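You operate a simulated robot arm through the tools that you are given. There is no shell and no other tool. Be economical: measure what you need, move in short steps, check, and stop when the job is done.

You are at the controls of a simulated robot arm. One attempt, no reset.

JOB
Fetch the beaker and stand it on the tray of the bag sealer. Turn the tension dial to 4. Take the orange-band spoon bundle and put it on top of the green-handled tray. Put the blue pad on the low shelf under the lamp cabinet. Take the blue-band spoon stack and put it on the back left bay of the cooling rack. Put the brown-band spoon bundle in the rear white tray of the bagging bench. Close the far flap of the carton on the step. The order is free. Set down upright: beaker, blue pad.

Only the result counts: the job must be done as asked and must still hold three seconds after the hand-in. Knocking over, shifting, dropping, spilling or breaking anything else fails it.

ROBOT AND FRAMES
A 7-joint arm with a two-finger parallel gripper on a trunk, on a base that drives. Base frame: it is fixed to the floor where the robot stands at the start and does not move with it; the origin is under the middle of the robot, x ahead of it, y to its left, z up. Units: mm, rad, N and s.
With the tool pointing down near the work surface it reaches from about 360 to 860 mm from the robot's upright axis, wherever it stands. Its first joint turns from -2.897 to 2.897 rad. Places, roughly: back left bay of the cooling rack [1500, -2700, 800]; beaker [500, 0, 750]; blue pad (12x5x6 cm) [-2400, 100, 800]; blue-band spoon stack (13x3x3 cm) [-2100, -400, 800]; brown-band spoon bundle (13x3x4 cm) [-2200, -1000, 800]; far flap of the carton on the step [7500, 700, 600]; green-handled tray [1000, -2750, 750]; low shelf under the lamp cabinet [-600, -2100, 300]; orange-band spoon bundle (13x3x3 cm) [-2100, 100, 800]; rear white tray of the bagging bench (24x18 cm) [720, -200, 800]; tension dial [1100, 800, 900]; tray of the bag sealer [1000, 200, 900]. Payload 3.43 kg.
Tool frame: the origin (TCP) lies between the finger pads and is the grasp point; the fingertips stand 34 mm ahead of it; z points along the fingers, y is the line along which they close. Largest opening 128 mm; finger width 24, thickness 12; the body of the gripper, 48 by 130 mm, starts 96 mm behind the TCP.
Orientation is that of the tool frame in the base frame, as a unit quaternion [w, x, y, z]. With the fingers straight down and closing along the base's y, the tool's x points along the base's -x, its y along +y and its z along -z.

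CONTROLS
- The arm moves only by the tool play_rows. Its argument "steps" is a list of rows, each a list of 7 numbers: the turn, a rotation vector about the tool's x, y, z in rad, then the shift along the tool's x, y, z in mm, then the gripper command, from -1 (shut) to 1 (fully open), values between in proportion. In form: [[wx, wy, wz, x, y, z, gripper], ...]. A call has 1 to 8 rows; each row is the pose to reach, as a shift and turn from the pose commanded when the call began, along the tool's axes at that moment. Rows are played at 5 a second. More than 50 mm and 0.15 rad between two rows, or a gripper value outside its range, and nothing of the call is played. A pose out of reach is approached as far as the arm can. The call stops where the force on the tool passes 40 N (or 10 N more than at its start, if that is more) or the arm is blocked; 0.2 s more then pass. Each finger travels about 153 mm/s and halts on what it meets, pressing with about 23 N; the grip force reading is that of the motor and also rises with nothing between the fingers. The clock runs only during rows and for 0.2 s after the last one: add rows that repeat a pose to give the fingers time. The reply holds the time, the measured pose of the TCP, the force on the tool along the base axes, the opening and the grip force, in the units named above and with some noise, with the torque about the TCP (base axes, N m) and any sound that the robot's microphone picked up.
- Cameras (640 x 400 px; columns grow to the right, rows downward): "scene" is now at [180.3, 1.6, 1547.7]; the picture's right is [0.01, -1.00, 0.00], its down [-0.79, -0.00, -0.62] and it looks along [0.62, 0.00, -0.79] (base axes); focal length 256 px, centre (320, 200). "wrist" rides on the gripper at [76, -11, -160] in the tool frame; the picture's right is [0.15, 0.99, 0.00], its down [-0.88, 0.13, -0.46] and it looks along [-0.45, 0.07, 0.89] (tool axes); focal length 234 px, centre (320, 200). There is no depth. A picture from a camera that has moved, and an enlarged one, comes with that camera's place and axes in the base frame and with its lens.
- grab_frame(camera): a new picture of that camera. The clock stands still meanwhile.
- roll_base(legs): drives the robot by 1 to 6 legs, each [ahead, turn to the left] in mm and rad, along the robot's own axes; the way and the turn of a leg run together, so that a leg with both is an arc; at most 1500 mm and 3.142 rad a leg. The arm and the cameras ride along, it lands a little off, and it stops where it bumps. It gives what a move gives.
- turn_head(pan, tilt): turns the head with the scene camera to pan (to the left, within 2.304 rad either way) and tilt (down, from -0.506 to 1.204), counted from straight ahead of the robot. It gives what a move gives.
- enlarge(camera, box): a new picture of the part [left, top, right, bottom] of that camera's present view, enlarged. The clock stands still meanwhile.
- hand_in(): hands the job in; it is judged then, once.

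Work in short steps. Places have to be worked out from the pictures, the camera data and where the tool is seen: move nearer, look again, correct. Check each grasp and each placing, and mend what went wrong. You have 186 turns and 164 pictures in all, those below and enlarged ones among them. Open the gripper and draw the arm clear of the work before you hand the job in, unless the task says otherwise; then end with one line.

The tools are called after "Emit:" as name(argument=value, ...) on one line, values as JSON. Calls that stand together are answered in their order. play_rows: Moves the arm, as the interface text tells. Its arguments: {"type":"object","properties":{"steps":{"type":"array","items":{"type":"array","items":{"type":"number"}}}},"required":["steps"]} The other tools are called the same way: roll_base (legs) drives the base; turn_head (pan, tilt) turns the head that bears the scene camera; grab_frame (camera) takes a picture; enlarge (camera, box) takes an enlarged picture of a part of a camera's view; hand_in () hands the job in.

At the start:

```text
t: 0.0
tool_pos: [638.9, 74.8, 1158.3]
tool_rot: [0.0, -0.001, 1.0, 0.0]
contact_force: [-0.5, -0.6, -0.2]
torque: [-0.01, 0.0, 0.02]
finger_gap: 128.1
finger_force: 0.0
robot x, y, heading: [-0.1, 1.9, -0.001]
head pan, tilt: [0.005, 0.904]
```

scene: 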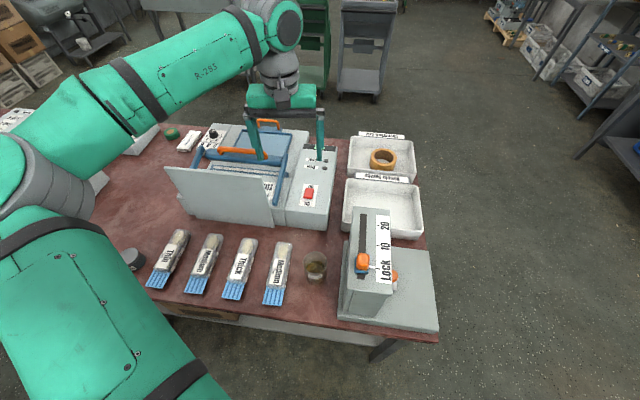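
wrist: 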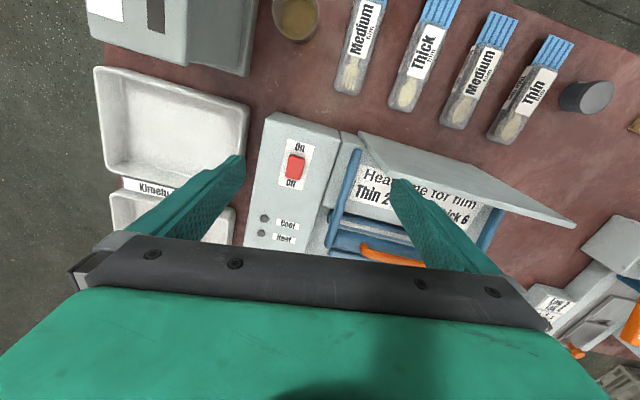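

The beaker stands near (535, 15) on the bench. I'll look closer at the bench first.

Emit:
enlarge(camera="scene", box=[100, 90, 340, 240])

Emit:
enlarge(camera="scene", box=[220, 180, 460, 330])

```text
2.67 times, centred on (220, 165) of scene
camera zoom: at [180.3, 1.6, 1547.7], right [0.01, -1.0, 0.0], down [-0.79, 0.0, -0.62], along [0.62, 0.0, -0.79], focal length 682 px, centre (587, 293)
```

zoom: 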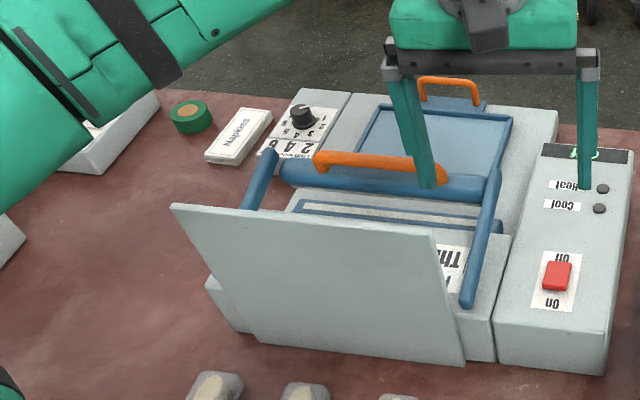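

```text
2.67 times, centred on (340, 255) of scene
camera zoom: at [180.3, 1.6, 1547.7], right [0.01, -1.0, 0.0], down [-0.79, 0.0, -0.62], along [0.62, 0.0, -0.79], focal length 682 px, centre (267, 53)
```

zoom: 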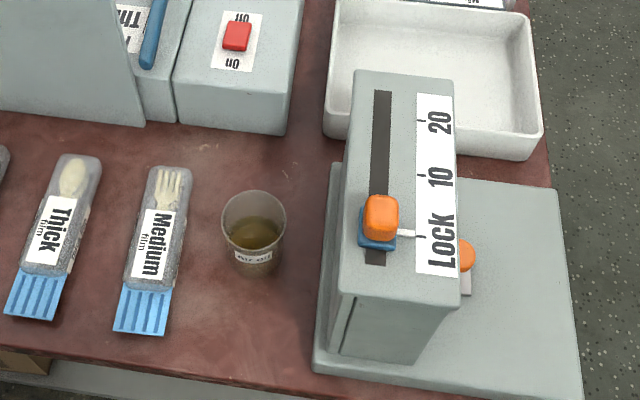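

The sealer tray is the blue recessed plate near (1010, 230). I'll look left for the tension dial, and at the rest of the room.

Emit:
turn_head(pan=0.75, tilt=0.6)

Emit:
grab_frame(camera="scene")

Emit:
turn_head(pan=0.0, tilt=0.25)

Emit:
grab_frame(camera="scene")

Emit:
turn_head(pan=-1.3, tilt=0.4)

Emit:
grab_frame(camera="scene")

Emit:
turn_head(pan=-2.3, tilt=0.4)

Emit:
grab_frame(camera="scene")

Emit:
turn_head(pan=2.3, tilt=0.4)

Emit:
grab_frame(camera="scene")

```text
t: 1.1
tool_pos: [637.2, 74.4, 1158.7]
tool_rot: [0.0, -0.001, 1.0, 0.0]
contact_force: [0.4, 0.0, 0.3]
torque: [-0.03, 0.01, 0.01]
finger_gap: 127.9
finger_force: 0.1
robot x, y, heading: [1.3, -4.7, 0.003]
head pan, tilt: [0.75, 0.6]
```

```text
159 pictures are left
camera scene: at [169.7, 61.5, 1572.8], right [0.68, -0.73, 0.0], down [-0.41, -0.39, -0.82], along [0.6, 0.56, -0.57], focal length 256 px, centre (320, 200)
```

scene: 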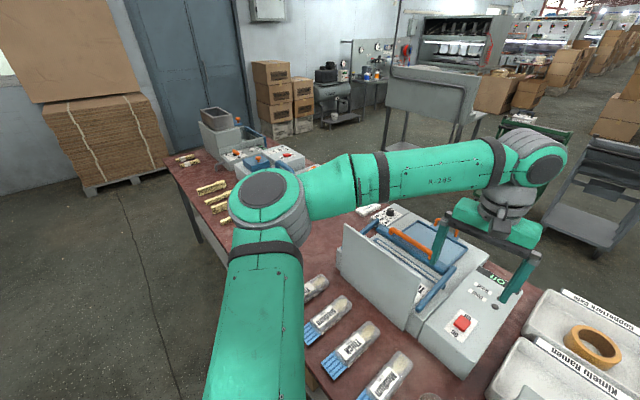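

```text
t: 2.2
tool_pos: [638.9, 74.1, 1157.6]
tool_rot: [0.0, -0.001, 1.0, 0.0]
contact_force: [0.0, -0.6, -0.2]
torque: [0.01, -0.01, 0.02]
finger_gap: 128.0
finger_force: 0.1
robot x, y, heading: [-2.6, 0.4, -0.0]
head pan, tilt: [0.0, 0.25]
```

```text
158 pictures are left
camera scene: at [198.4, 1.3, 1605.0], right [0.0, -1.0, 0.0], down [-0.25, 0.0, -0.97], along [0.97, 0.0, -0.25], focal length 256 px, centre (320, 200)
```

scene: 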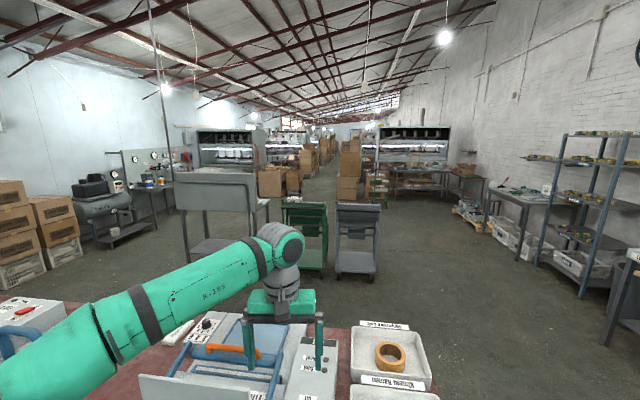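

```text
t: 3.7
tool_pos: [638.6, 75.3, 1157.8]
tool_rot: [0.0, -0.001, 1.0, 0.0]
contact_force: [-0.9, -0.3, -0.7]
torque: [-0.02, 0.03, -0.02]
finger_gap: 128.1
finger_force: 0.0
robot x, y, heading: [1.0, 0.9, 0.002]
head pan, tilt: [-1.3, 0.4]
```

```text
157 pictures are left
camera scene: at [129.8, -88.0, 1591.1], right [-0.96, -0.27, 0.0], down [-0.1, 0.37, -0.92], along [0.25, -0.89, -0.39], focal length 256 px, centre (320, 200)
```

scene: 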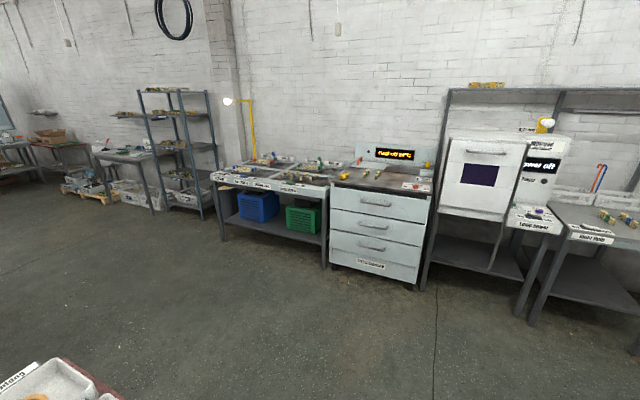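

```text
t: 4.9
tool_pos: [638.8, 73.6, 1157.7]
tool_rot: [0.001, -0.001, 1.0, 0.001]
contact_force: [-1.0, 0.1, 0.5]
torque: [0.02, 0.01, -0.01]
finger_gap: 128.1
finger_force: 0.1
robot x, y, heading: [0.4, -1.2, 0.0]
head pan, tilt: [-2.3, 0.4]
```

```text
156 pictures are left
camera scene: at [43.3, -67.9, 1591.1], right [-0.75, 0.67, 0.0], down [0.26, 0.29, -0.92], along [-0.61, -0.69, -0.39], focal length 256 px, centre (320, 200)
```

scene: 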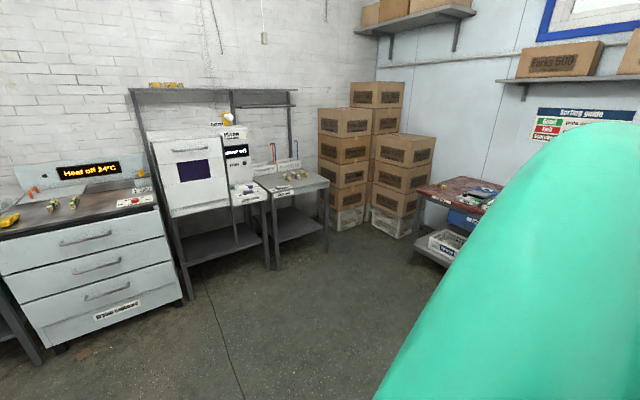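

```text
t: 8.6
tool_pos: [638.2, 75.3, 1157.3]
tool_rot: [0.0, -0.001, 1.0, 0.0]
contact_force: [0.2, 0.1, -0.1]
torque: [0.0, 0.01, -0.01]
finger_gap: 127.6
finger_force: 0.0
robot x, y, heading: [4.4, -2.3, -0.002]
head pan, tilt: [2.3, 0.4]
```

```text
155 pictures are left
camera scene: at [43.3, 70.3, 1591.0], right [0.75, 0.67, 0.0], down [0.26, -0.29, -0.92], along [-0.61, 0.69, -0.39], focal length 256 px, centre (320, 200)
```

scene: 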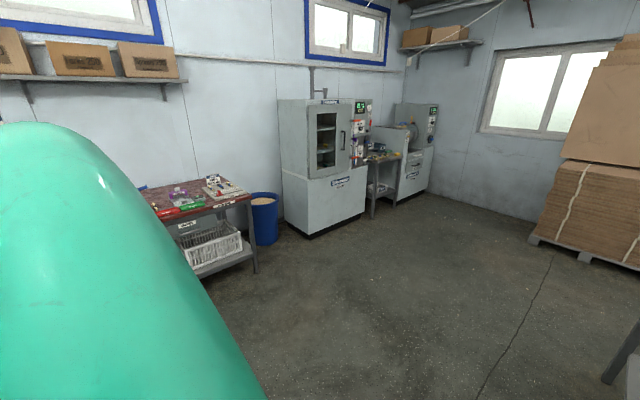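

Look closer at the left end of the bench, where the second machine may carry the tension dial.

Emit:
turn_head(pan=0.75, tilt=0.6)

Emit:
enlarge(camera="scene", box=[160, 90, 320, 190])

Emit:
turn_head(pan=0.05, tilt=0.9)

```text
t: 10.2
tool_pos: [638.8, 74.9, 1158.0]
tool_rot: [0.001, -0.001, 1.0, 0.0]
contact_force: [-0.3, 0.3, 0.9]
torque: [-0.02, 0.0, 0.01]
finger_gap: 128.1
finger_force: 0.0
robot x, y, heading: [0.4, -1.0, 0.001]
head pan, tilt: [0.75, 0.6]
```

```text
4.00 times, centred on (240, 140) of scene
camera zoom: at [169.6, 61.6, 1572.8], right [0.68, -0.73, 0.0], down [-0.41, -0.39, -0.83], along [0.6, 0.56, -0.56], focal length 1023 px, centre (640, 440)
```

zoom: 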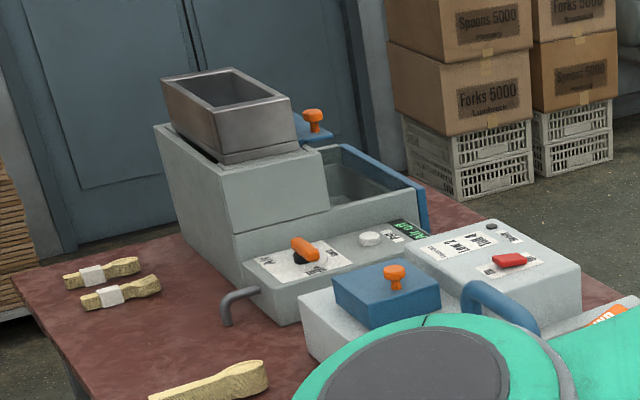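

```text
t: 11.3
tool_pos: [639.4, 75.2, 1157.3]
tool_rot: [0.0, -0.001, 1.0, 0.0]
contact_force: [0.2, 0.1, -0.1]
torque: [-0.01, -0.01, 0.04]
finger_gap: 128.1
finger_force: 0.1
robot x, y, heading: [-1.7, 2.6, -0.001]
head pan, tilt: [0.051, 0.901]
```

The tension dial is hidden behind my arm for now. I'll move over the beaker (about 497, 17) and look down with the wrist camera.

Emit:
play_rows(steps=[[0, 0, 0, 35, -15, 30, 0.6], [0, 0, 0, 70, -30, 60, 0.6], [0, 0, 0, 105, -45, 90, 0.6], [0, 0, 0, 141, -58, 120, 0.6], [0, 0, 0, 141, -58, 150, 0.6]])

Emit:
grab_frame(camera="wrist")

Emit:
grab_frame(camera="scene")

```text
t: 12.5
tool_pos: [498.9, 16.8, 1007.4]
tool_rot: [0.001, -0.001, 1.0, 0.0]
contact_force: [1.2, 0.1, -0.3]
torque: [0.03, 0.03, -0.02]
finger_gap: 102.1
finger_force: 0.1
robot x, y, heading: [-3.4, -1.4, -0.001]
head pan, tilt: [0.051, 0.901]
```

```text
153 pictures are left
camera wrist: at [423.6, 7.0, 1168.0], right [-0.15, 0.99, 0.0], down [0.88, 0.13, 0.46], along [0.45, 0.07, -0.89], focal length 234 px, centre (320, 200)
```

wrist: 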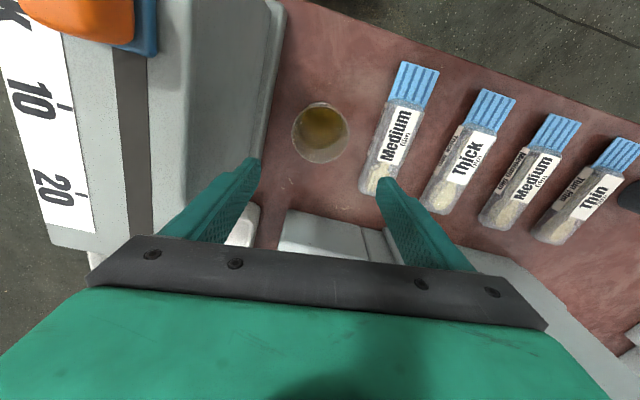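

```text
152 pictures are left
camera scene: at [180.4, 5.1, 1548.1], right [0.05, -1.0, 0.0], down [-0.78, -0.04, -0.62], along [0.62, 0.03, -0.78], focal length 256 px, centre (320, 200)
```

scene: 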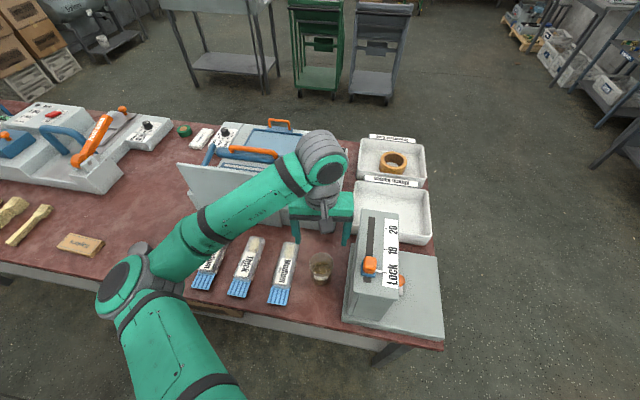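

The two views disagree on the beaker's height, so I'll enlarge both.

Emit:
enlarge(camera="scene", box=[280, 230, 360, 280])

Emit:
enlarge(camera="wrist", box=[260, 80, 388, 160])

```text
8.00 times, centred on (320, 255) of scene
camera zoom: at [180.4, 5.1, 1548.1], right [0.05, -1.0, 0.0], down [-0.78, -0.04, -0.62], along [0.62, 0.03, -0.78], focal length 2047 px, centre (320, -240)
```

zoom: 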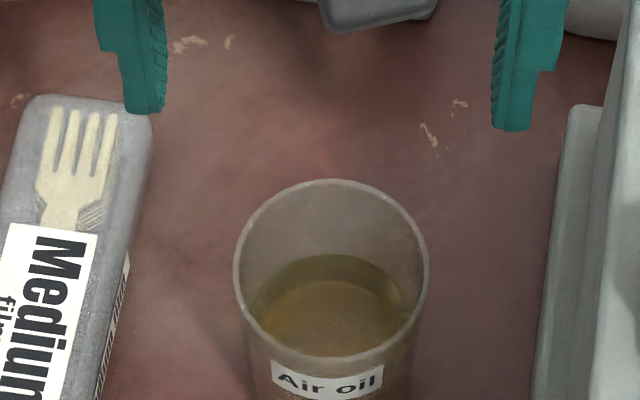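

```text
5.00 times, centred on (324, 120) of wrist
camera zoom: at [423.6, 7.0, 1168.0], right [-0.15, 0.99, 0.0], down [0.88, 0.13, 0.46], along [0.45, 0.07, -0.89], focal length 1171 px, centre (300, 600)
```

zoom: 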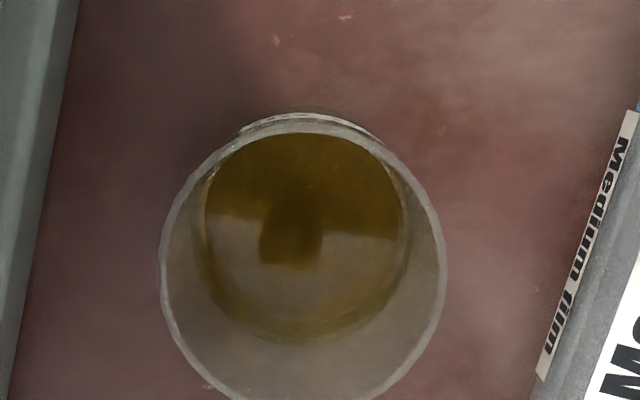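

Triangulating gives the beaker rim at about (475, 15, 900), 64 mm across, on a bench top at about 800. I'll lower around it and close.

Emit:
play_rows(steps=[[0, 0, 0, 24, -2, 0, 0.45], [0, 0, 0, 24, -2, 40, 0.45], [0, 0, 0, 24, -2, 80, 0.45]])

Emit:
enlarge(camera="scene", box=[280, 220, 376, 280])

Emit:
grab_frame(camera="wrist")

```text
t: 13.3
tool_pos: [475.3, 14.7, 927.9]
tool_rot: [0.0, 0.0, 1.0, -0.001]
contact_force: [0.3, -1.3, -0.2]
torque: [0.01, 0.03, 0.01]
finger_gap: 93.1
finger_force: 0.0
robot x, y, heading: [2.1, 2.7, -0.0]
head pan, tilt: [0.051, 0.901]
```

```text
6.67 times, centred on (328, 250) of scene
camera zoom: at [180.4, 5.1, 1548.0], right [0.05, -1.0, 0.0], down [-0.78, -0.04, -0.62], along [0.62, 0.03, -0.78], focal length 1706 px, centre (267, -133)
```

zoom: 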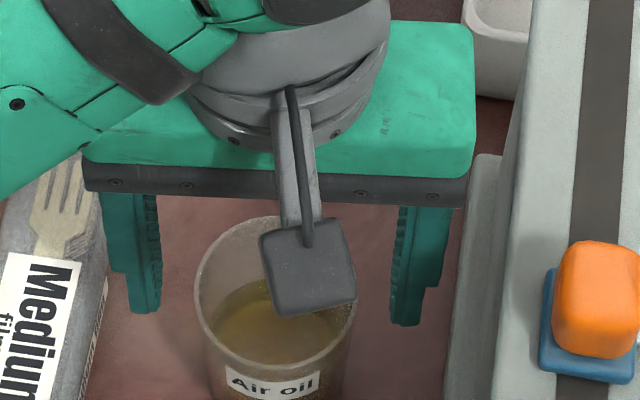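

```text
148 pictures are left
camera wrist: at [399.2, 4.9, 1087.5], right [-0.15, 0.99, 0.0], down [0.88, 0.13, 0.46], along [0.45, 0.07, -0.89], focal length 234 px, centre (320, 200)
```

wrist: 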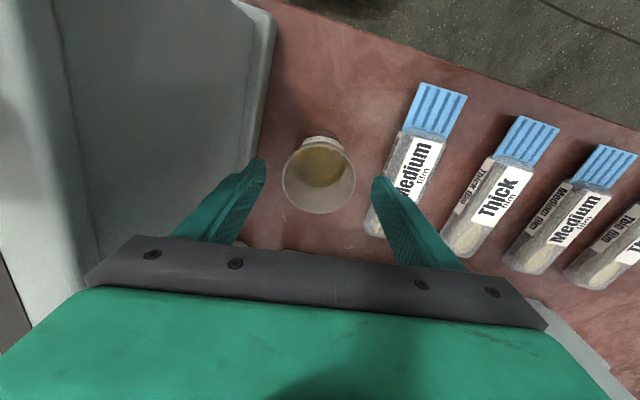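

Fingers straddle the beaker (about 475, 17, rim 896). Lower 64 mm and close.

Emit:
play_rows(steps=[[0, 0, 0, 0, 2, 32, 0.42], [0, 0, 0, 0, 2, 64, 0.42], [0, 0, 0, 0, 2, 64, 0.1], [0, 0, 0, 0, 2, 64, -0.2], [0, 0, 0, 0, 2, 64, -0.2], [0, 0, 0, 0, 2, 64, -0.2]])

Emit:
grab_frame(camera="wrist")

```text
t: 14.7
tool_pos: [473.3, 16.5, 863.5]
tool_rot: [0.0, -0.001, 1.0, 0.0]
contact_force: [-0.3, -0.6, 0.1]
torque: [0.02, 0.0, 0.03]
finger_gap: 67.1
finger_force: 22.7
robot x, y, heading: [-0.2, 3.6, -0.002]
head pan, tilt: [0.051, 0.901]
```

```text
147 pictures are left
camera wrist: at [397.7, 6.6, 1022.9], right [-0.15, 0.99, 0.0], down [0.88, 0.13, 0.46], along [0.45, 0.07, -0.89], focal length 234 px, centre (320, 200)
```

wrist: 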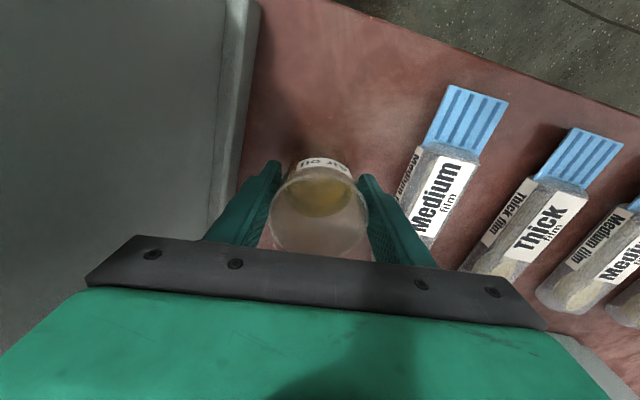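

Gripped (67 mm). Lift straight up, back off from the bench.

Emit:
play_rows(steps=[[0, 0, 0, 0, 0, -30, -0.2], [0, 0, 0, 0, 0, -70, -0.2], [0, 0, 0, 0, 0, -110, -0.2], [0, 0, 0, 0, 0, -150, -0.2], [0, 0, 0, 0, 0, -190, -0.2], [0, 0, 0, 0, 0, -230, -0.2], [0, 0, 0, 0, 0, -270, -0.2]])

Emit:
roll_base(legs=[[-350, 0], [0, -1.5708], [1100, 0], [0, 1.5708]])

Emit:
grab_frame(camera="scene")

Emit:
grab_frame(camera="wrist")

```text
t: 16.3
tool_pos: [473.3, 18.1, 1131.0]
tool_rot: [-0.001, 0.001, 1.0, 0.0]
contact_force: [-0.2, 0.0, -1.2]
torque: [0.02, 0.0, -0.02]
finger_gap: 67.3
finger_force: 22.9
robot x, y, heading: [-0.0, 2.9, 0.003]
head pan, tilt: [0.051, 0.901]
```

```text
t: 32.4
tool_pos: [127.2, -1101.3, 1131.4]
tool_rot: [0.0, 0.02, 1.0, 0.0]
contact_force: [0.0, 0.1, -1.1]
torque: [-0.02, 0.0, 0.03]
finger_gap: 67.3
finger_force: 23.4
robot x, y, heading: [-348.1, -1099.4, -0.04]
head pan, tilt: [0.051, 0.901]
```

```text
146 pictures are left
camera scene: at [-166.2, -1102.5, 1548.0], right [0.01, -1.0, 0.0], down [-0.78, -0.01, -0.62], along [0.62, 0.01, -0.78], focal length 256 px, centre (320, 200)
```

scene: 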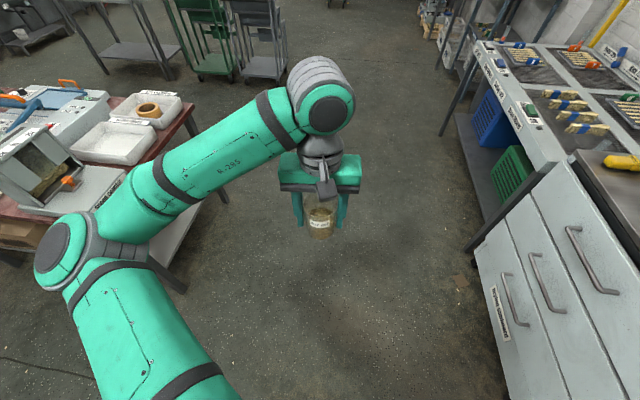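

```text
145 pictures are left
camera wrist: at [51.3, -1108.1, 1290.5], right [-0.11, 0.99, 0.0], down [0.89, 0.09, 0.46], along [0.45, 0.05, -0.89], focal length 234 px, centre (320, 200)
```

wrist: 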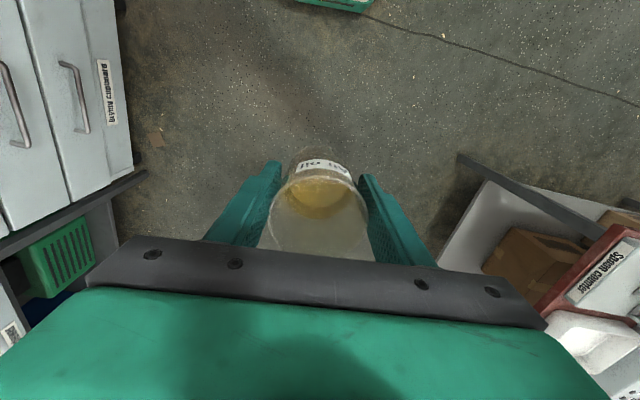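

The passage is clear and the beaker is steady. I'll drive on round to the far side of the bench, ending facing it.

Emit:
roll_base(legs=[[0, 0.04], [1150, 0], [1150, 0], [0, 1.5708], [1330, 0], [0, 1.5708]])

Emit:
turn_head(pan=0.0, tilt=0.75)

Emit:
grab_frame(camera="scene")

```text
t: 59.1
tool_pos: [1465.8, 196.0, 1130.7]
tool_rot: [0.0, 1.0, 0.017, 0.0]
contact_force: [0.0, 0.3, -1.1]
torque: [0.0, -0.05, 0.05]
finger_gap: 67.3
finger_force: 23.0
robot x, y, heading: [1938.4, 233.3, -3.105]
head pan, tilt: [0.051, 0.901]
```

```text
t: 59.8
tool_pos: [1466.3, 195.7, 1131.3]
tool_rot: [0.0, 1.0, 0.018, 0.0]
contact_force: [0.6, -0.1, -1.6]
torque: [-0.01, -0.06, 0.02]
finger_gap: 67.0
finger_force: 23.3
robot x, y, heading: [1937.7, 230.6, -3.105]
head pan, tilt: [0.0, 0.75]
```

```text
144 pictures are left
camera scene: at [1751.0, 225.7, 1559.9], right [-0.04, 1.0, 0.0], down [0.68, 0.03, -0.73], along [-0.73, -0.03, -0.68], focal length 256 px, centre (320, 200)
```

scene: 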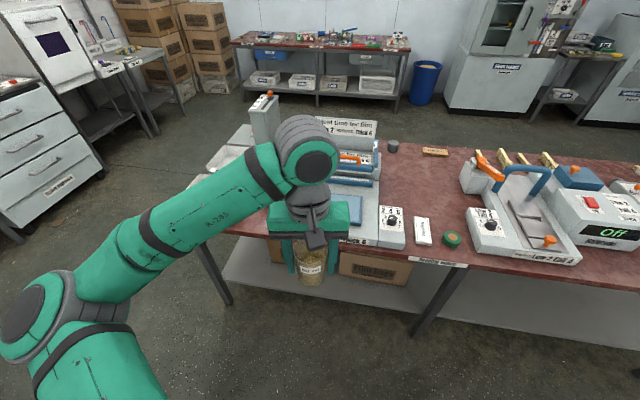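

Behind the bench now: the tension dial seems to be on the strapper at image (490, 222). Enlarge both machines.

Emit:
enlarge(camera="scene", box=[440, 140, 640, 265])

Emit:
enlarge(camera="scene", box=[300, 110, 480, 260])

```text
3.20 times, centred on (540, 202) of scene
camera zoom: at [1751.0, 225.7, 1559.9], right [-0.04, 1.0, 0.0], down [0.68, 0.03, -0.73], along [-0.73, -0.03, -0.68], focal length 819 px, centre (-384, 192)
```

zoom: 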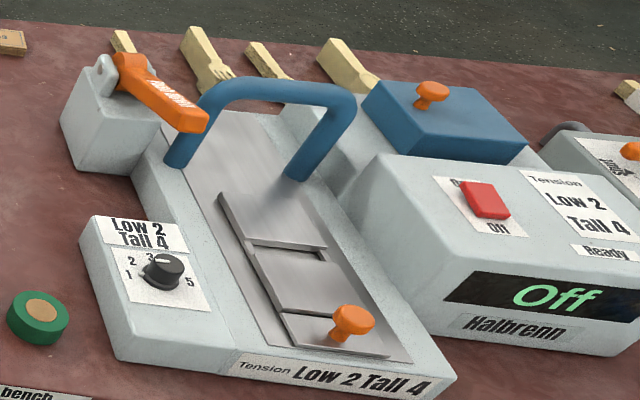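

```text
2.67 times, centred on (390, 185) of scene
camera zoom: at [1751.0, 225.7, 1559.9], right [-0.04, 1.0, 0.0], down [0.68, 0.03, -0.73], along [-0.73, -0.03, -0.68], focal length 682 px, centre (133, 240)
```

zoom: 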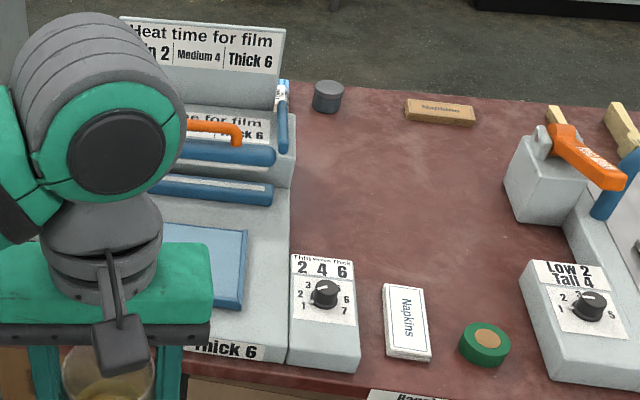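

The dial is visible (scale 1–5, pointing around 3). Now drive in 200 mm and look at the sealer tray from above.

Emit:
roll_base(legs=[[0, -0.036], [200, 0]])

Emit:
grab_frame(camera="wrist")

Emit:
grab_frame(camera="scene")

```text
t: 61.9
tool_pos: [1257.9, 211.5, 1130.4]
tool_rot: [0.0, 1.0, 0.001, 0.0]
contact_force: [-0.8, -0.1, -1.1]
torque: [0.01, -0.03, -0.02]
finger_gap: 67.0
finger_force: 23.3
robot x, y, heading: [1731.5, 230.0, -3.138]
head pan, tilt: [0.0, 0.75]
```

```text
141 pictures are left
camera wrist: at [1336.0, 223.0, 1290.4], right [0.15, -0.99, 0.0], down [-0.88, -0.13, 0.46], along [-0.45, -0.07, -0.89], focal length 234 px, centre (320, 200)
```

wrist: 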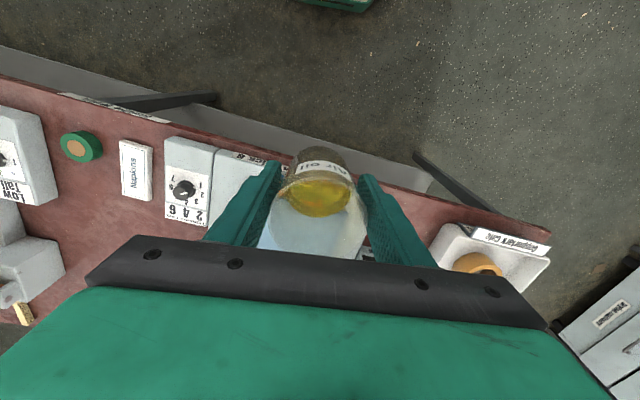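

```text
140 pictures are left
camera scene: at [1545.0, 231.4, 1559.9], right [0.0, 1.0, 0.0], down [0.68, 0.0, -0.73], along [-0.73, 0.0, -0.68], focal length 256 px, centre (320, 200)
```

scene: 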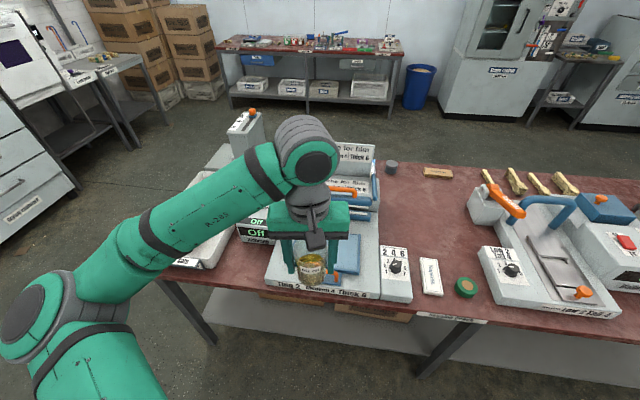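

Emit:
enlarge(camera="scene", box=[250, 170, 430, 310])

```text
2.86 times, centred on (340, 240) of scene
camera zoom: at [1545.0, 231.4, 1559.9], right [0.0, 1.0, 0.0], down [0.68, 0.0, -0.73], along [-0.73, 0.0, -0.68], focal length 731 px, centre (263, 86)
```

zoom: 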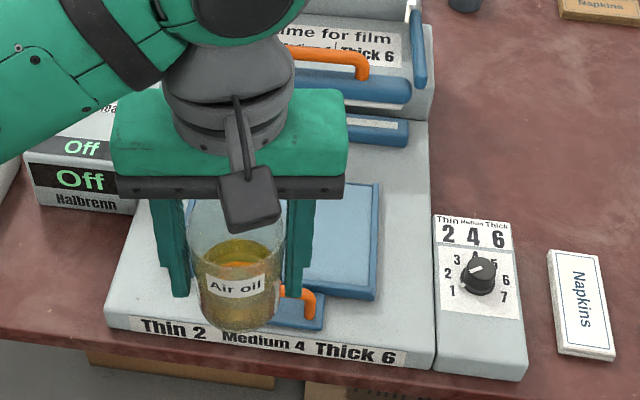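

The tray spans roughly x 950–1118, y 130–350, surface near z 840. Move the beaker over (1035, 238) and partway down.

Emit:
play_rows(steps=[[0, 0, 0, -45, -6, 0, -0.2], [0, 0, 0, -90, -12, 0, -0.2], [0, 0, 0, -135, -18, 20, -0.2], [0, 0, 0, -180, -24, 60, -0.2], [0, 0, 0, -223, -27, 100, -0.2], [0, 0, 0, -223, -27, 140, -0.2], [0, 0, 0, -223, -27, 170, -0.2]])

Emit:
grab_frame(camera="wrist")

Emit:
enlarge(camera="scene", box=[250, 170, 430, 310])

```text
refused: row 4 steps farther than a row can; nothing moved
```

```text
138 pictures are left
camera wrist: at [1336.0, 223.0, 1290.4], right [0.15, -0.99, 0.0], down [-0.88, -0.13, 0.46], along [-0.45, -0.07, -0.89], focal length 234 px, centre (320, 200)
```

wrist: 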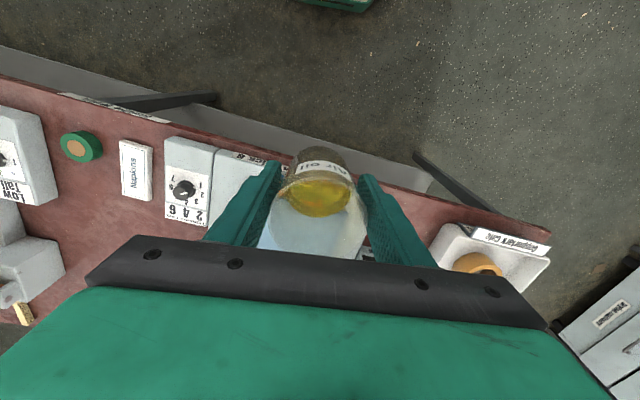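

```text
2.86 times, centred on (340, 240) of scene
camera zoom: at [1545.0, 231.4, 1559.9], right [0.0, 1.0, 0.0], down [0.68, 0.0, -0.73], along [-0.73, 0.0, -0.68], focal length 731 px, centre (263, 86)
```

zoom: 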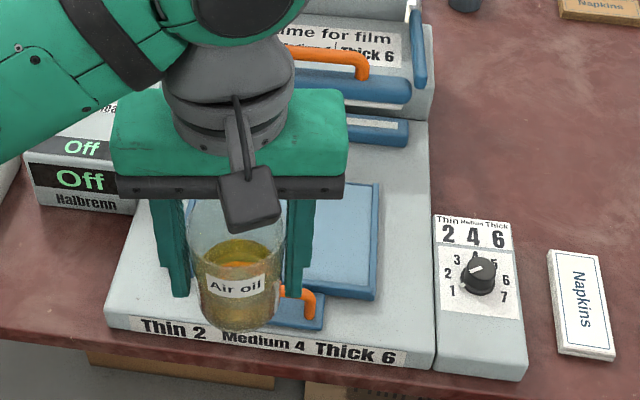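

A row was too long; I replay it with shorter steps.

Emit:
play_rows(steps=[[0, 0, 0, -45, -6, 0, -0.2], [0, 0, 0, -90, -12, 0, -0.2], [0, 0, 0, -135, -18, 0, -0.2], [0, 0, 0, -180, -24, 0, -0.2], [0, 0, 0, -223, -27, 20, -0.2], [0, 0, 0, -223, -27, 65, -0.2], [0, 0, 0, -223, -27, 110, -0.2], [0, 0, 0, -223, -27, 155, -0.2]])

Emit:
grab_frame(camera="wrist")

Emit:
enlarge(camera="scene", box=[250, 170, 430, 310])

```text
t: 63.6
tool_pos: [1034.3, 236.0, 974.9]
tool_rot: [0.001, 1.0, 0.002, 0.0]
contact_force: [0.3, -0.4, -1.2]
torque: [0.01, -0.01, 0.0]
finger_gap: 67.0
finger_force: 22.7
robot x, y, heading: [1734.0, 232.9, -3.136]
head pan, tilt: [0.0, 0.75]
```

```text
136 pictures are left
camera wrist: at [1110.8, 247.8, 1134.8], right [0.15, -0.99, 0.0], down [-0.88, -0.13, 0.46], along [-0.45, -0.07, -0.89], focal length 234 px, centre (320, 200)
```

wrist: 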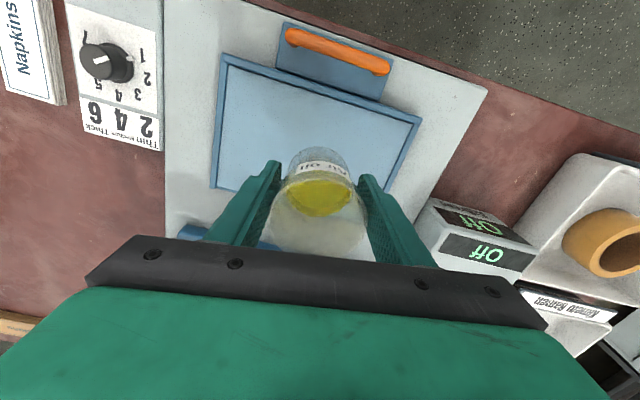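

```text
2.86 times, centred on (340, 240) of scene
camera zoom: at [1545.0, 231.4, 1560.0], right [0.0, 1.0, 0.0], down [0.68, 0.0, -0.73], along [-0.73, 0.0, -0.68], focal length 731 px, centre (263, 86)
```

zoom: 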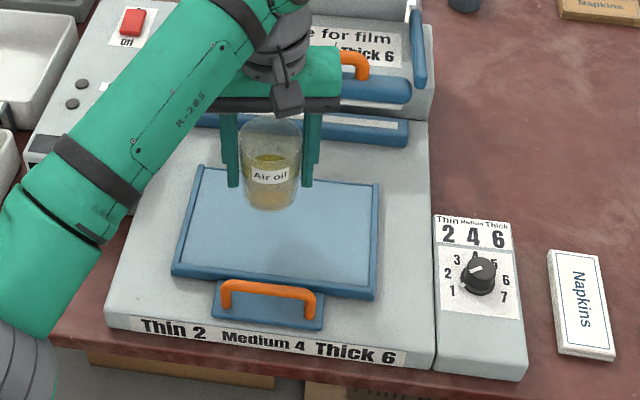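

The tray centre is about (1025, 248) and the beaker is above it. Lower close to contact, then creep.

Emit:
play_rows(steps=[[0, 0, 0, -5, -6, 30, -0.2], [0, 0, 0, -5, -6, 55, -0.2], [0, 0, 0, -5, -6, 60, -0.2], [0, 0, 0, -5, -6, 64, -0.2]])

Emit:
enlarge(camera="scene", box=[270, 180, 390, 280])

```text
t: 64.7
tool_pos: [1030.2, 243.2, 912.7]
tool_rot: [0.0, 1.0, 0.001, -0.002]
contact_force: [-3.9, 3.6, 23.7]
torque: [-0.05, 0.19, -0.07]
finger_gap: 67.5
finger_force: 22.6
robot x, y, heading: [1733.0, 234.2, -3.133]
head pan, tilt: [0.0, 0.75]
```

```text
4.00 times, centred on (330, 230) of scene
camera zoom: at [1545.6, 231.5, 1560.0], right [0.0, 1.0, 0.0], down [0.68, 0.0, -0.73], along [-0.73, 0.0, -0.68], focal length 1023 px, centre (280, 80)
```

zoom: 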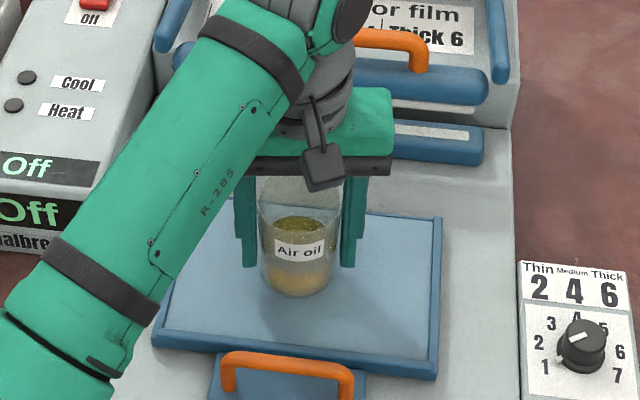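

Contact on the tray (24 N). Ease up 1 mm, open and withdraw straight up.

Emit:
play_rows(steps=[[0, 0, 0, 0, 0, -1, -0.2], [0, 0, 0, 0, 0, -1, 0.1], [0, 0, 0, 0, 0, -1, 0.3], [0, 0, 0, 0, 0, -1, 0.3], [0, 0, 0, 0, 0, -40, 0.3], [0, 0, 0, 0, 0, -85, 0.3], [0, 0, 0, 0, 0, -130, 0.3], [0, 0, 0, 0, 0, -175, 0.3]])

Emit:
enlarge(camera="scene", box=[270, 180, 390, 280])

```text
t: 66.5
tool_pos: [1031.5, 242.6, 1089.1]
tool_rot: [0.0, 1.0, 0.001, 0.001]
contact_force: [-0.9, 0.8, 0.2]
torque: [0.01, -0.03, 0.0]
finger_gap: 83.1
finger_force: 0.1
robot x, y, heading: [1735.3, 230.1, -3.142]
head pan, tilt: [0.0, 0.75]
```

```text
4.00 times, centred on (330, 230) of scene
camera zoom: at [1544.8, 231.4, 1559.9], right [0.0, 1.0, 0.0], down [0.68, 0.0, -0.73], along [-0.73, 0.0, -0.68], focal length 1023 px, centre (280, 80)
```

zoom: 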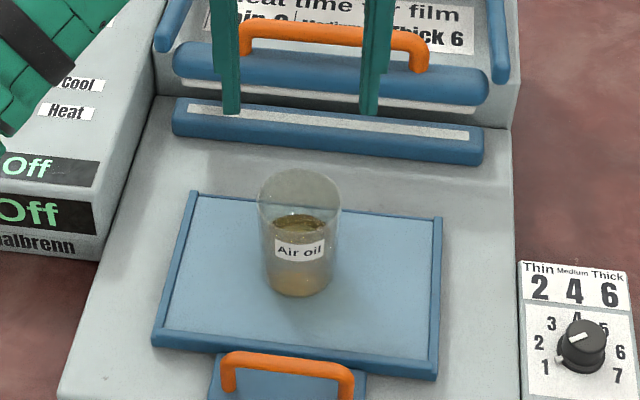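

The beaker stands on the tray. Now shift the robot to y≈800 opposite the tension dial (about 1115, 824).

Emit:
play_rows(steps=[[0, 0, 0, 45, 0, -20, 0.3], [0, 0, 0, 90, 0, -30, 0.3], [0, 0, 0, 135, 0, -30, 0.3], [0, 0, 0, 180, 0, -30, 0.3]])

Emit:
roll_base(legs=[[-200, 0], [0, -1.5708], [580, 0], [0, 1.5708], [150, 0]])

Emit:
grab_frame(camera="scene")

Emit:
grab_frame(camera="wrist")

```text
t: 67.5
tool_pos: [1209.3, 247.1, 1118.6]
tool_rot: [0.0, 1.0, 0.001, 0.0]
contact_force: [-0.2, -0.7, -0.3]
torque: [-0.04, 0.0, -0.02]
finger_gap: 83.2
finger_force: 0.0
robot x, y, heading: [1732.8, 233.3, -3.135]
head pan, tilt: [0.0, 0.75]
```

```text
t: 81.6
tool_pos: [1271.6, 834.5, 1118.8]
tool_rot: [0.0, 1.0, -0.003, 0.0]
contact_force: [-0.1, -1.2, 0.4]
torque: [0.05, 0.07, -0.01]
finger_gap: 83.1
finger_force: 0.1
robot x, y, heading: [1795.5, 812.2, 3.131]
head pan, tilt: [0.0, 0.75]
```

```text
132 pictures are left
camera scene: at [1606.7, 817.4, 1560.0], right [0.01, 1.0, 0.0], down [0.68, -0.01, -0.73], along [-0.73, 0.01, -0.68], focal length 256 px, centre (320, 200)
```

scene: 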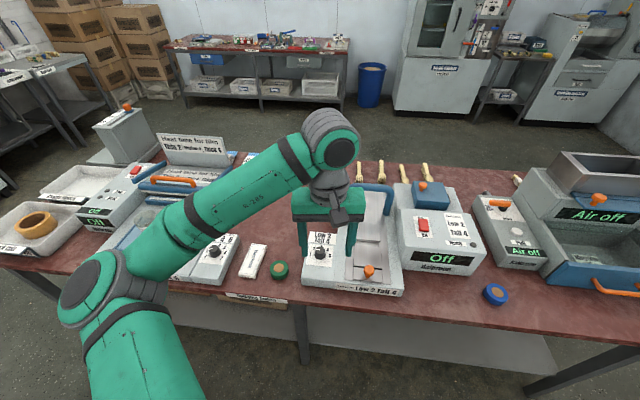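

```text
131 pictures are left
camera wrist: at [1347.8, 846.1, 1278.4], right [0.14, -0.99, 0.0], down [-0.88, -0.12, 0.46], along [-0.45, -0.06, -0.89], focal length 234 px, centre (320, 200)
```

wrist: 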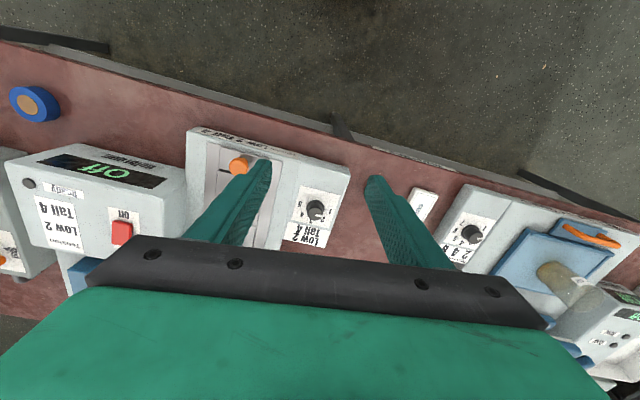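

Move above the dial at (1122, 825, ~1010) for a closer look.

Emit:
play_rows(steps=[[0, 0, 0, -49, 3, 0, 0.3], [0, 0, 0, -98, 6, 0, 0.1], [0, 0, 0, -147, 9, 0, -0.1], [0, 0, 0, -147, 9, 40, -0.2], [0, 0, 0, -147, 9, 80, -0.2], [0, 0, 0, -147, 9, 110, -0.2]])

Emit:
grab_frame(camera="wrist")

Emit:
enlarge(camera="scene", box=[280, 210, 376, 270])

```text
t: 83.0
tool_pos: [1121.2, 828.3, 1011.0]
tool_rot: [0.001, 1.0, -0.004, 0.0]
contact_force: [-0.4, 0.2, -0.9]
torque: [0.0, -0.01, 0.01]
finger_gap: 51.4
finger_force: 0.0
robot x, y, heading: [1793.8, 814.1, 3.126]
head pan, tilt: [0.0, 0.75]
```

```text
130 pictures are left
camera wrist: at [1199.5, 840.3, 1170.2], right [0.14, -0.99, 0.0], down [-0.88, -0.12, 0.46], along [-0.45, -0.06, -0.89], focal length 234 px, centre (320, 200)
```

wrist: 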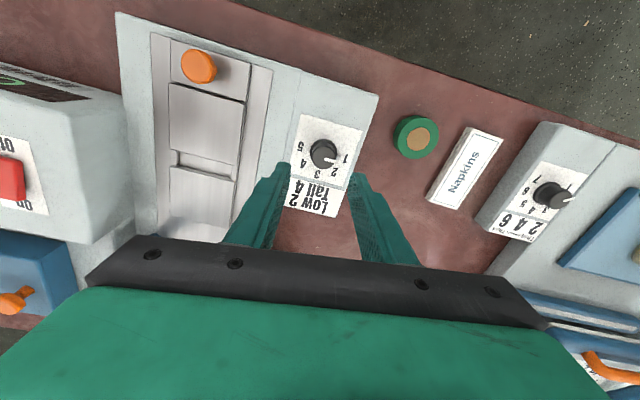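

```text
6.67 times, centred on (328, 240) of scene
camera zoom: at [1606.4, 817.5, 1560.0], right [0.01, 1.0, 0.0], down [0.68, -0.01, -0.73], along [-0.73, 0.01, -0.68], focal length 1706 px, centre (267, -67)
```

zoom: 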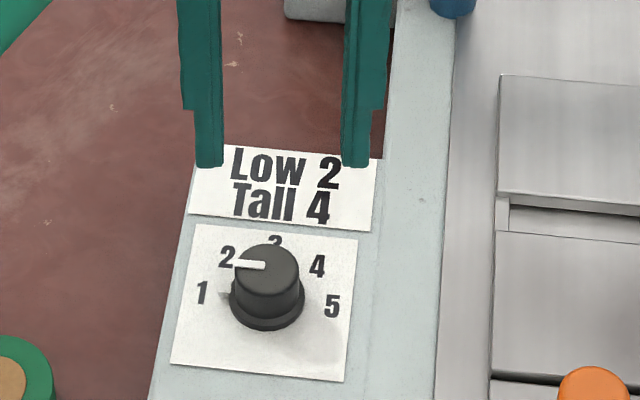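

Pointer sits at 1; 4 lies about 135° clockwise seen from above. Enlarge the wrist view to fix the knob centre.

Emit:
enlarge(camera="wrist", box=[270, 110, 382, 180])

```text
5.71 times, centred on (326, 145) of wrist
camera zoom: at [1199.5, 840.3, 1170.2], right [0.14, -0.99, 0.0], down [-0.88, -0.12, 0.46], along [-0.45, -0.06, -0.89], focal length 1338 px, centre (286, 514)
```

zoom: 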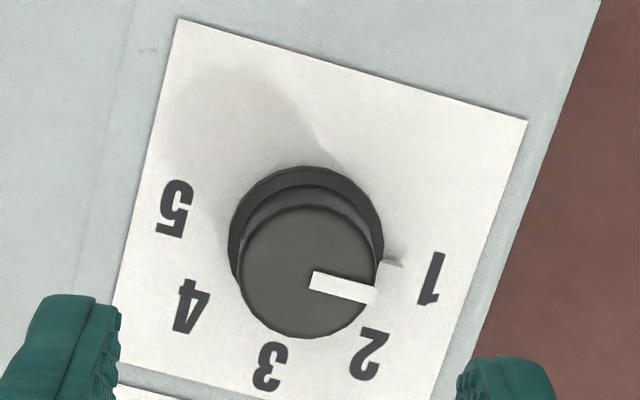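

Knob top is at (1116, 825, 888), 29 mm wide. Pre-turn the wrist −1.15 rad above it.

Emit:
play_rows(steps=[[0, 0, -0.144, -5, 3, 0, -0.2], [0, 0, -0.288, -5, 3, 0, -0.2], [0, 0, -0.432, -5, 3, 0, -0.2], [0, 0, -0.576, -5, 3, 0, -0.2], [0, 0, -0.72, -5, 3, 20, -0.2], [0, 0, -0.864, -5, 3, 40, -0.2], [0, 0, -1.008, -5, 3, 55, -0.2], [0, 0, -1.15, -5, 3, 70, -0.2]])

Emit:
grab_frame(camera="wrist")

Emit:
enlarge(camera="scene", box=[280, 210, 376, 270])

```text
t: 84.8
tool_pos: [1119.0, 822.7, 939.1]
tool_rot: [0.0, 0.841, 0.541, 0.0]
contact_force: [0.5, 0.8, -0.1]
torque: [-0.04, 0.06, -0.01]
finger_gap: 51.3
finger_force: 0.1
robot x, y, heading: [1793.6, 815.4, 3.127]
head pan, tilt: [0.0, 0.75]
```

```text
127 pictures are left
camera wrist: at [1140.2, 897.7, 1098.5], right [0.96, -0.28, 0.0], down [-0.25, -0.86, 0.46], along [-0.13, -0.44, -0.89], focal length 234 px, centre (320, 200)
```

wrist: 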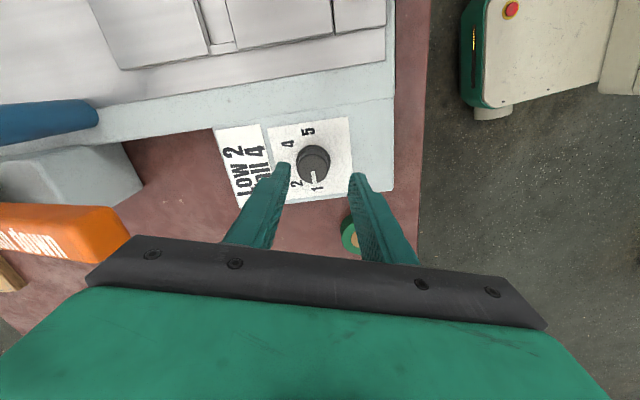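

```text
6.67 times, centred on (328, 240) of scene
camera zoom: at [1606.4, 817.5, 1560.0], right [0.01, 1.0, 0.0], down [0.68, -0.01, -0.73], along [-0.73, 0.01, -0.68], focal length 1706 px, centre (267, -67)
```

zoom: 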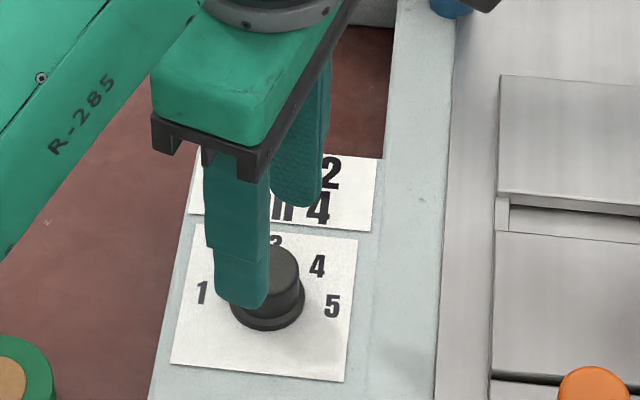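

Emit:
enlarge(camera="wrist", box=[264, 120, 376, 190])

```text
5.71 times, centred on (320, 155) of wrist
camera zoom: at [1140.2, 897.7, 1098.5], right [0.96, -0.28, 0.0], down [-0.25, -0.86, 0.46], along [-0.13, -0.44, -0.89], focal length 1338 px, centre (320, 457)
```

zoom: 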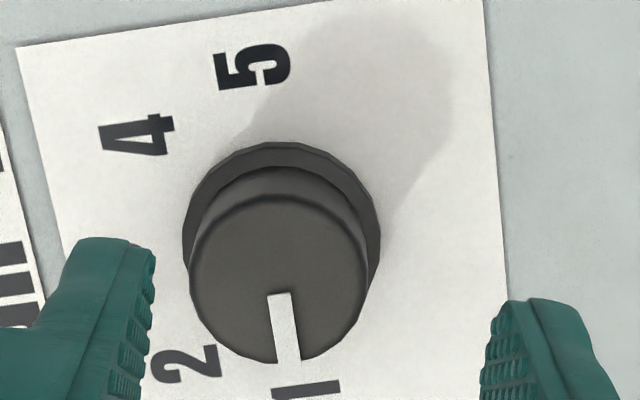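

Correct by (−5, +3.5) mm, lower to z 902 and close on the knob.

Emit:
play_rows(steps=[[0, 0, 0, 1, -6, 0, -0.2], [0, 0, 0, 1, -6, 20, -0.2], [0, 0, 0, 1, -6, 37, -0.2], [0, 0, 0, 1, -6, 37, -0.5], [0, 0, 0, 1, -6, 37, -0.8], [0, 0, 0, 1, -6, 37, -0.8]])

Emit:
enlarge(camera="wrist", box=[240, 100, 400, 200])

```text
t: 86.2
tool_pos: [1112.5, 827.5, 901.5]
tool_rot: [-0.001, 0.842, 0.54, 0.0]
contact_force: [-20.2, 7.1, -2.9]
torque: [0.16, 0.89, -0.11]
finger_gap: 30.8
finger_force: 45.1
robot x, y, heading: [1794.1, 815.8, 3.13]
head pan, tilt: [0.0, 0.75]
```

```text
4.00 times, centred on (320, 150) of wrist
camera zoom: at [1135.5, 902.1, 1061.5], right [0.96, -0.28, 0.0], down [-0.25, -0.86, 0.46], along [-0.13, -0.44, -0.89], focal length 937 px, centre (320, 400)
```

zoom: 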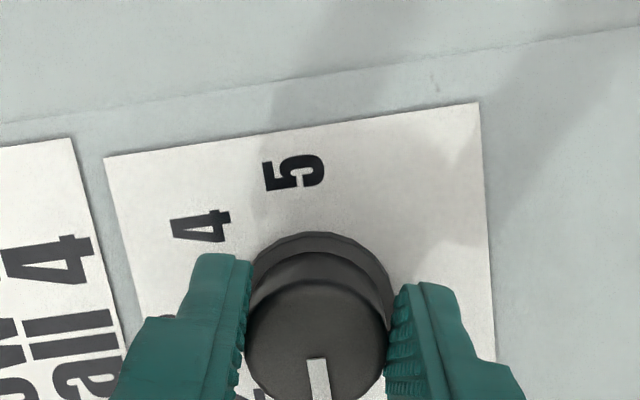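

Gripped at 31 mm, with 20 N side load; ease 2 mm along −y tool and check.

Emit:
play_rows(steps=[[0, 0, 0, 0, -1, 0, -0.8], [0, 0, 0, 0, -2, 0, -0.8]])

```text
t: 86.8
tool_pos: [1112.1, 827.7, 901.6]
tool_rot: [0.0, 0.842, 0.54, 0.0]
contact_force: [-4.5, -0.6, 6.4]
torque: [0.0, 0.0, -0.02]
finger_gap: 30.8
finger_force: 45.1
robot x, y, heading: [1794.3, 816.9, 3.132]
head pan, tilt: [0.0, 0.75]
```

Load relieved. Turn +1.15 rad about the tool axis (first half).

Emit:
play_rows(steps=[[0, 0, 0.14, 0, 0, 0, -0.8], [0, 0, 0.28, 0, 0, 0, -0.8], [0, 0, 0.42, 0, 0, 0, -0.8], [0, 0, 0.56, 0, 0, 0, -0.8], [0, 0, 0.7, 0, 0, 0, -0.8], [0, 0, 0.84, 0, 0, 0, -0.8], [0, 0, 0.98, 0, 0, 0, -0.8], [0, 0, 1.12, 0, 0, 0, -0.8]])

Emit:
enlarge(camera="wrist", box=[240, 110, 400, 210])

```text
t: 87.8
tool_pos: [1115.2, 825.4, 902.1]
tool_rot: [0.004, 0.944, 0.331, 0.003]
contact_force: [9.0, -0.7, 7.5]
torque: [-0.15, -0.48, 0.08]
finger_gap: 30.9
finger_force: 45.2
robot x, y, heading: [1797.3, 816.1, 3.134]
head pan, tilt: [0.0, 0.75]
stopped in row 4: the force on the tool passed its limit at 42 N (the readings are from after the stop); the commanded pose is now the measured one
```

```text
4.00 times, centred on (320, 160) of wrist
camera zoom: at [1166.5, 883.8, 1061.7], right [0.73, -0.68, 0.01], down [-0.61, -0.65, 0.45], along [-0.3, -0.34, -0.89], focal length 937 px, centre (320, 360)
```

zoom: 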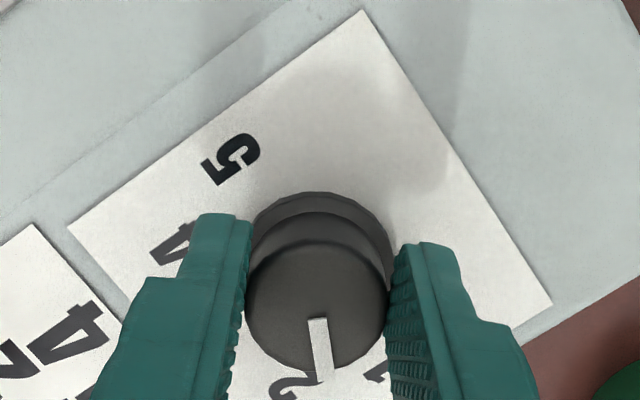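

The knob turns along with the grip; the stop came from side load. Continue in smaller portions.

Emit:
play_rows(steps=[[0, 0, 0.1, 0, 0, 0, -0.8], [0, 0, 0.2, 0, 0, 0, -0.8], [0, 0, 0.3, 0, 0, 0, -0.8]])

```text
t: 88.6
tool_pos: [1115.4, 823.8, 902.0]
tool_rot: [0.003, 0.983, 0.185, 0.004]
contact_force: [28.6, -15.9, 4.4]
torque: [-0.66, -0.23, 0.14]
finger_gap: 31.0
finger_force: 45.1
robot x, y, heading: [1796.7, 813.8, 3.133]
head pan, tilt: [0.0, 0.75]
```

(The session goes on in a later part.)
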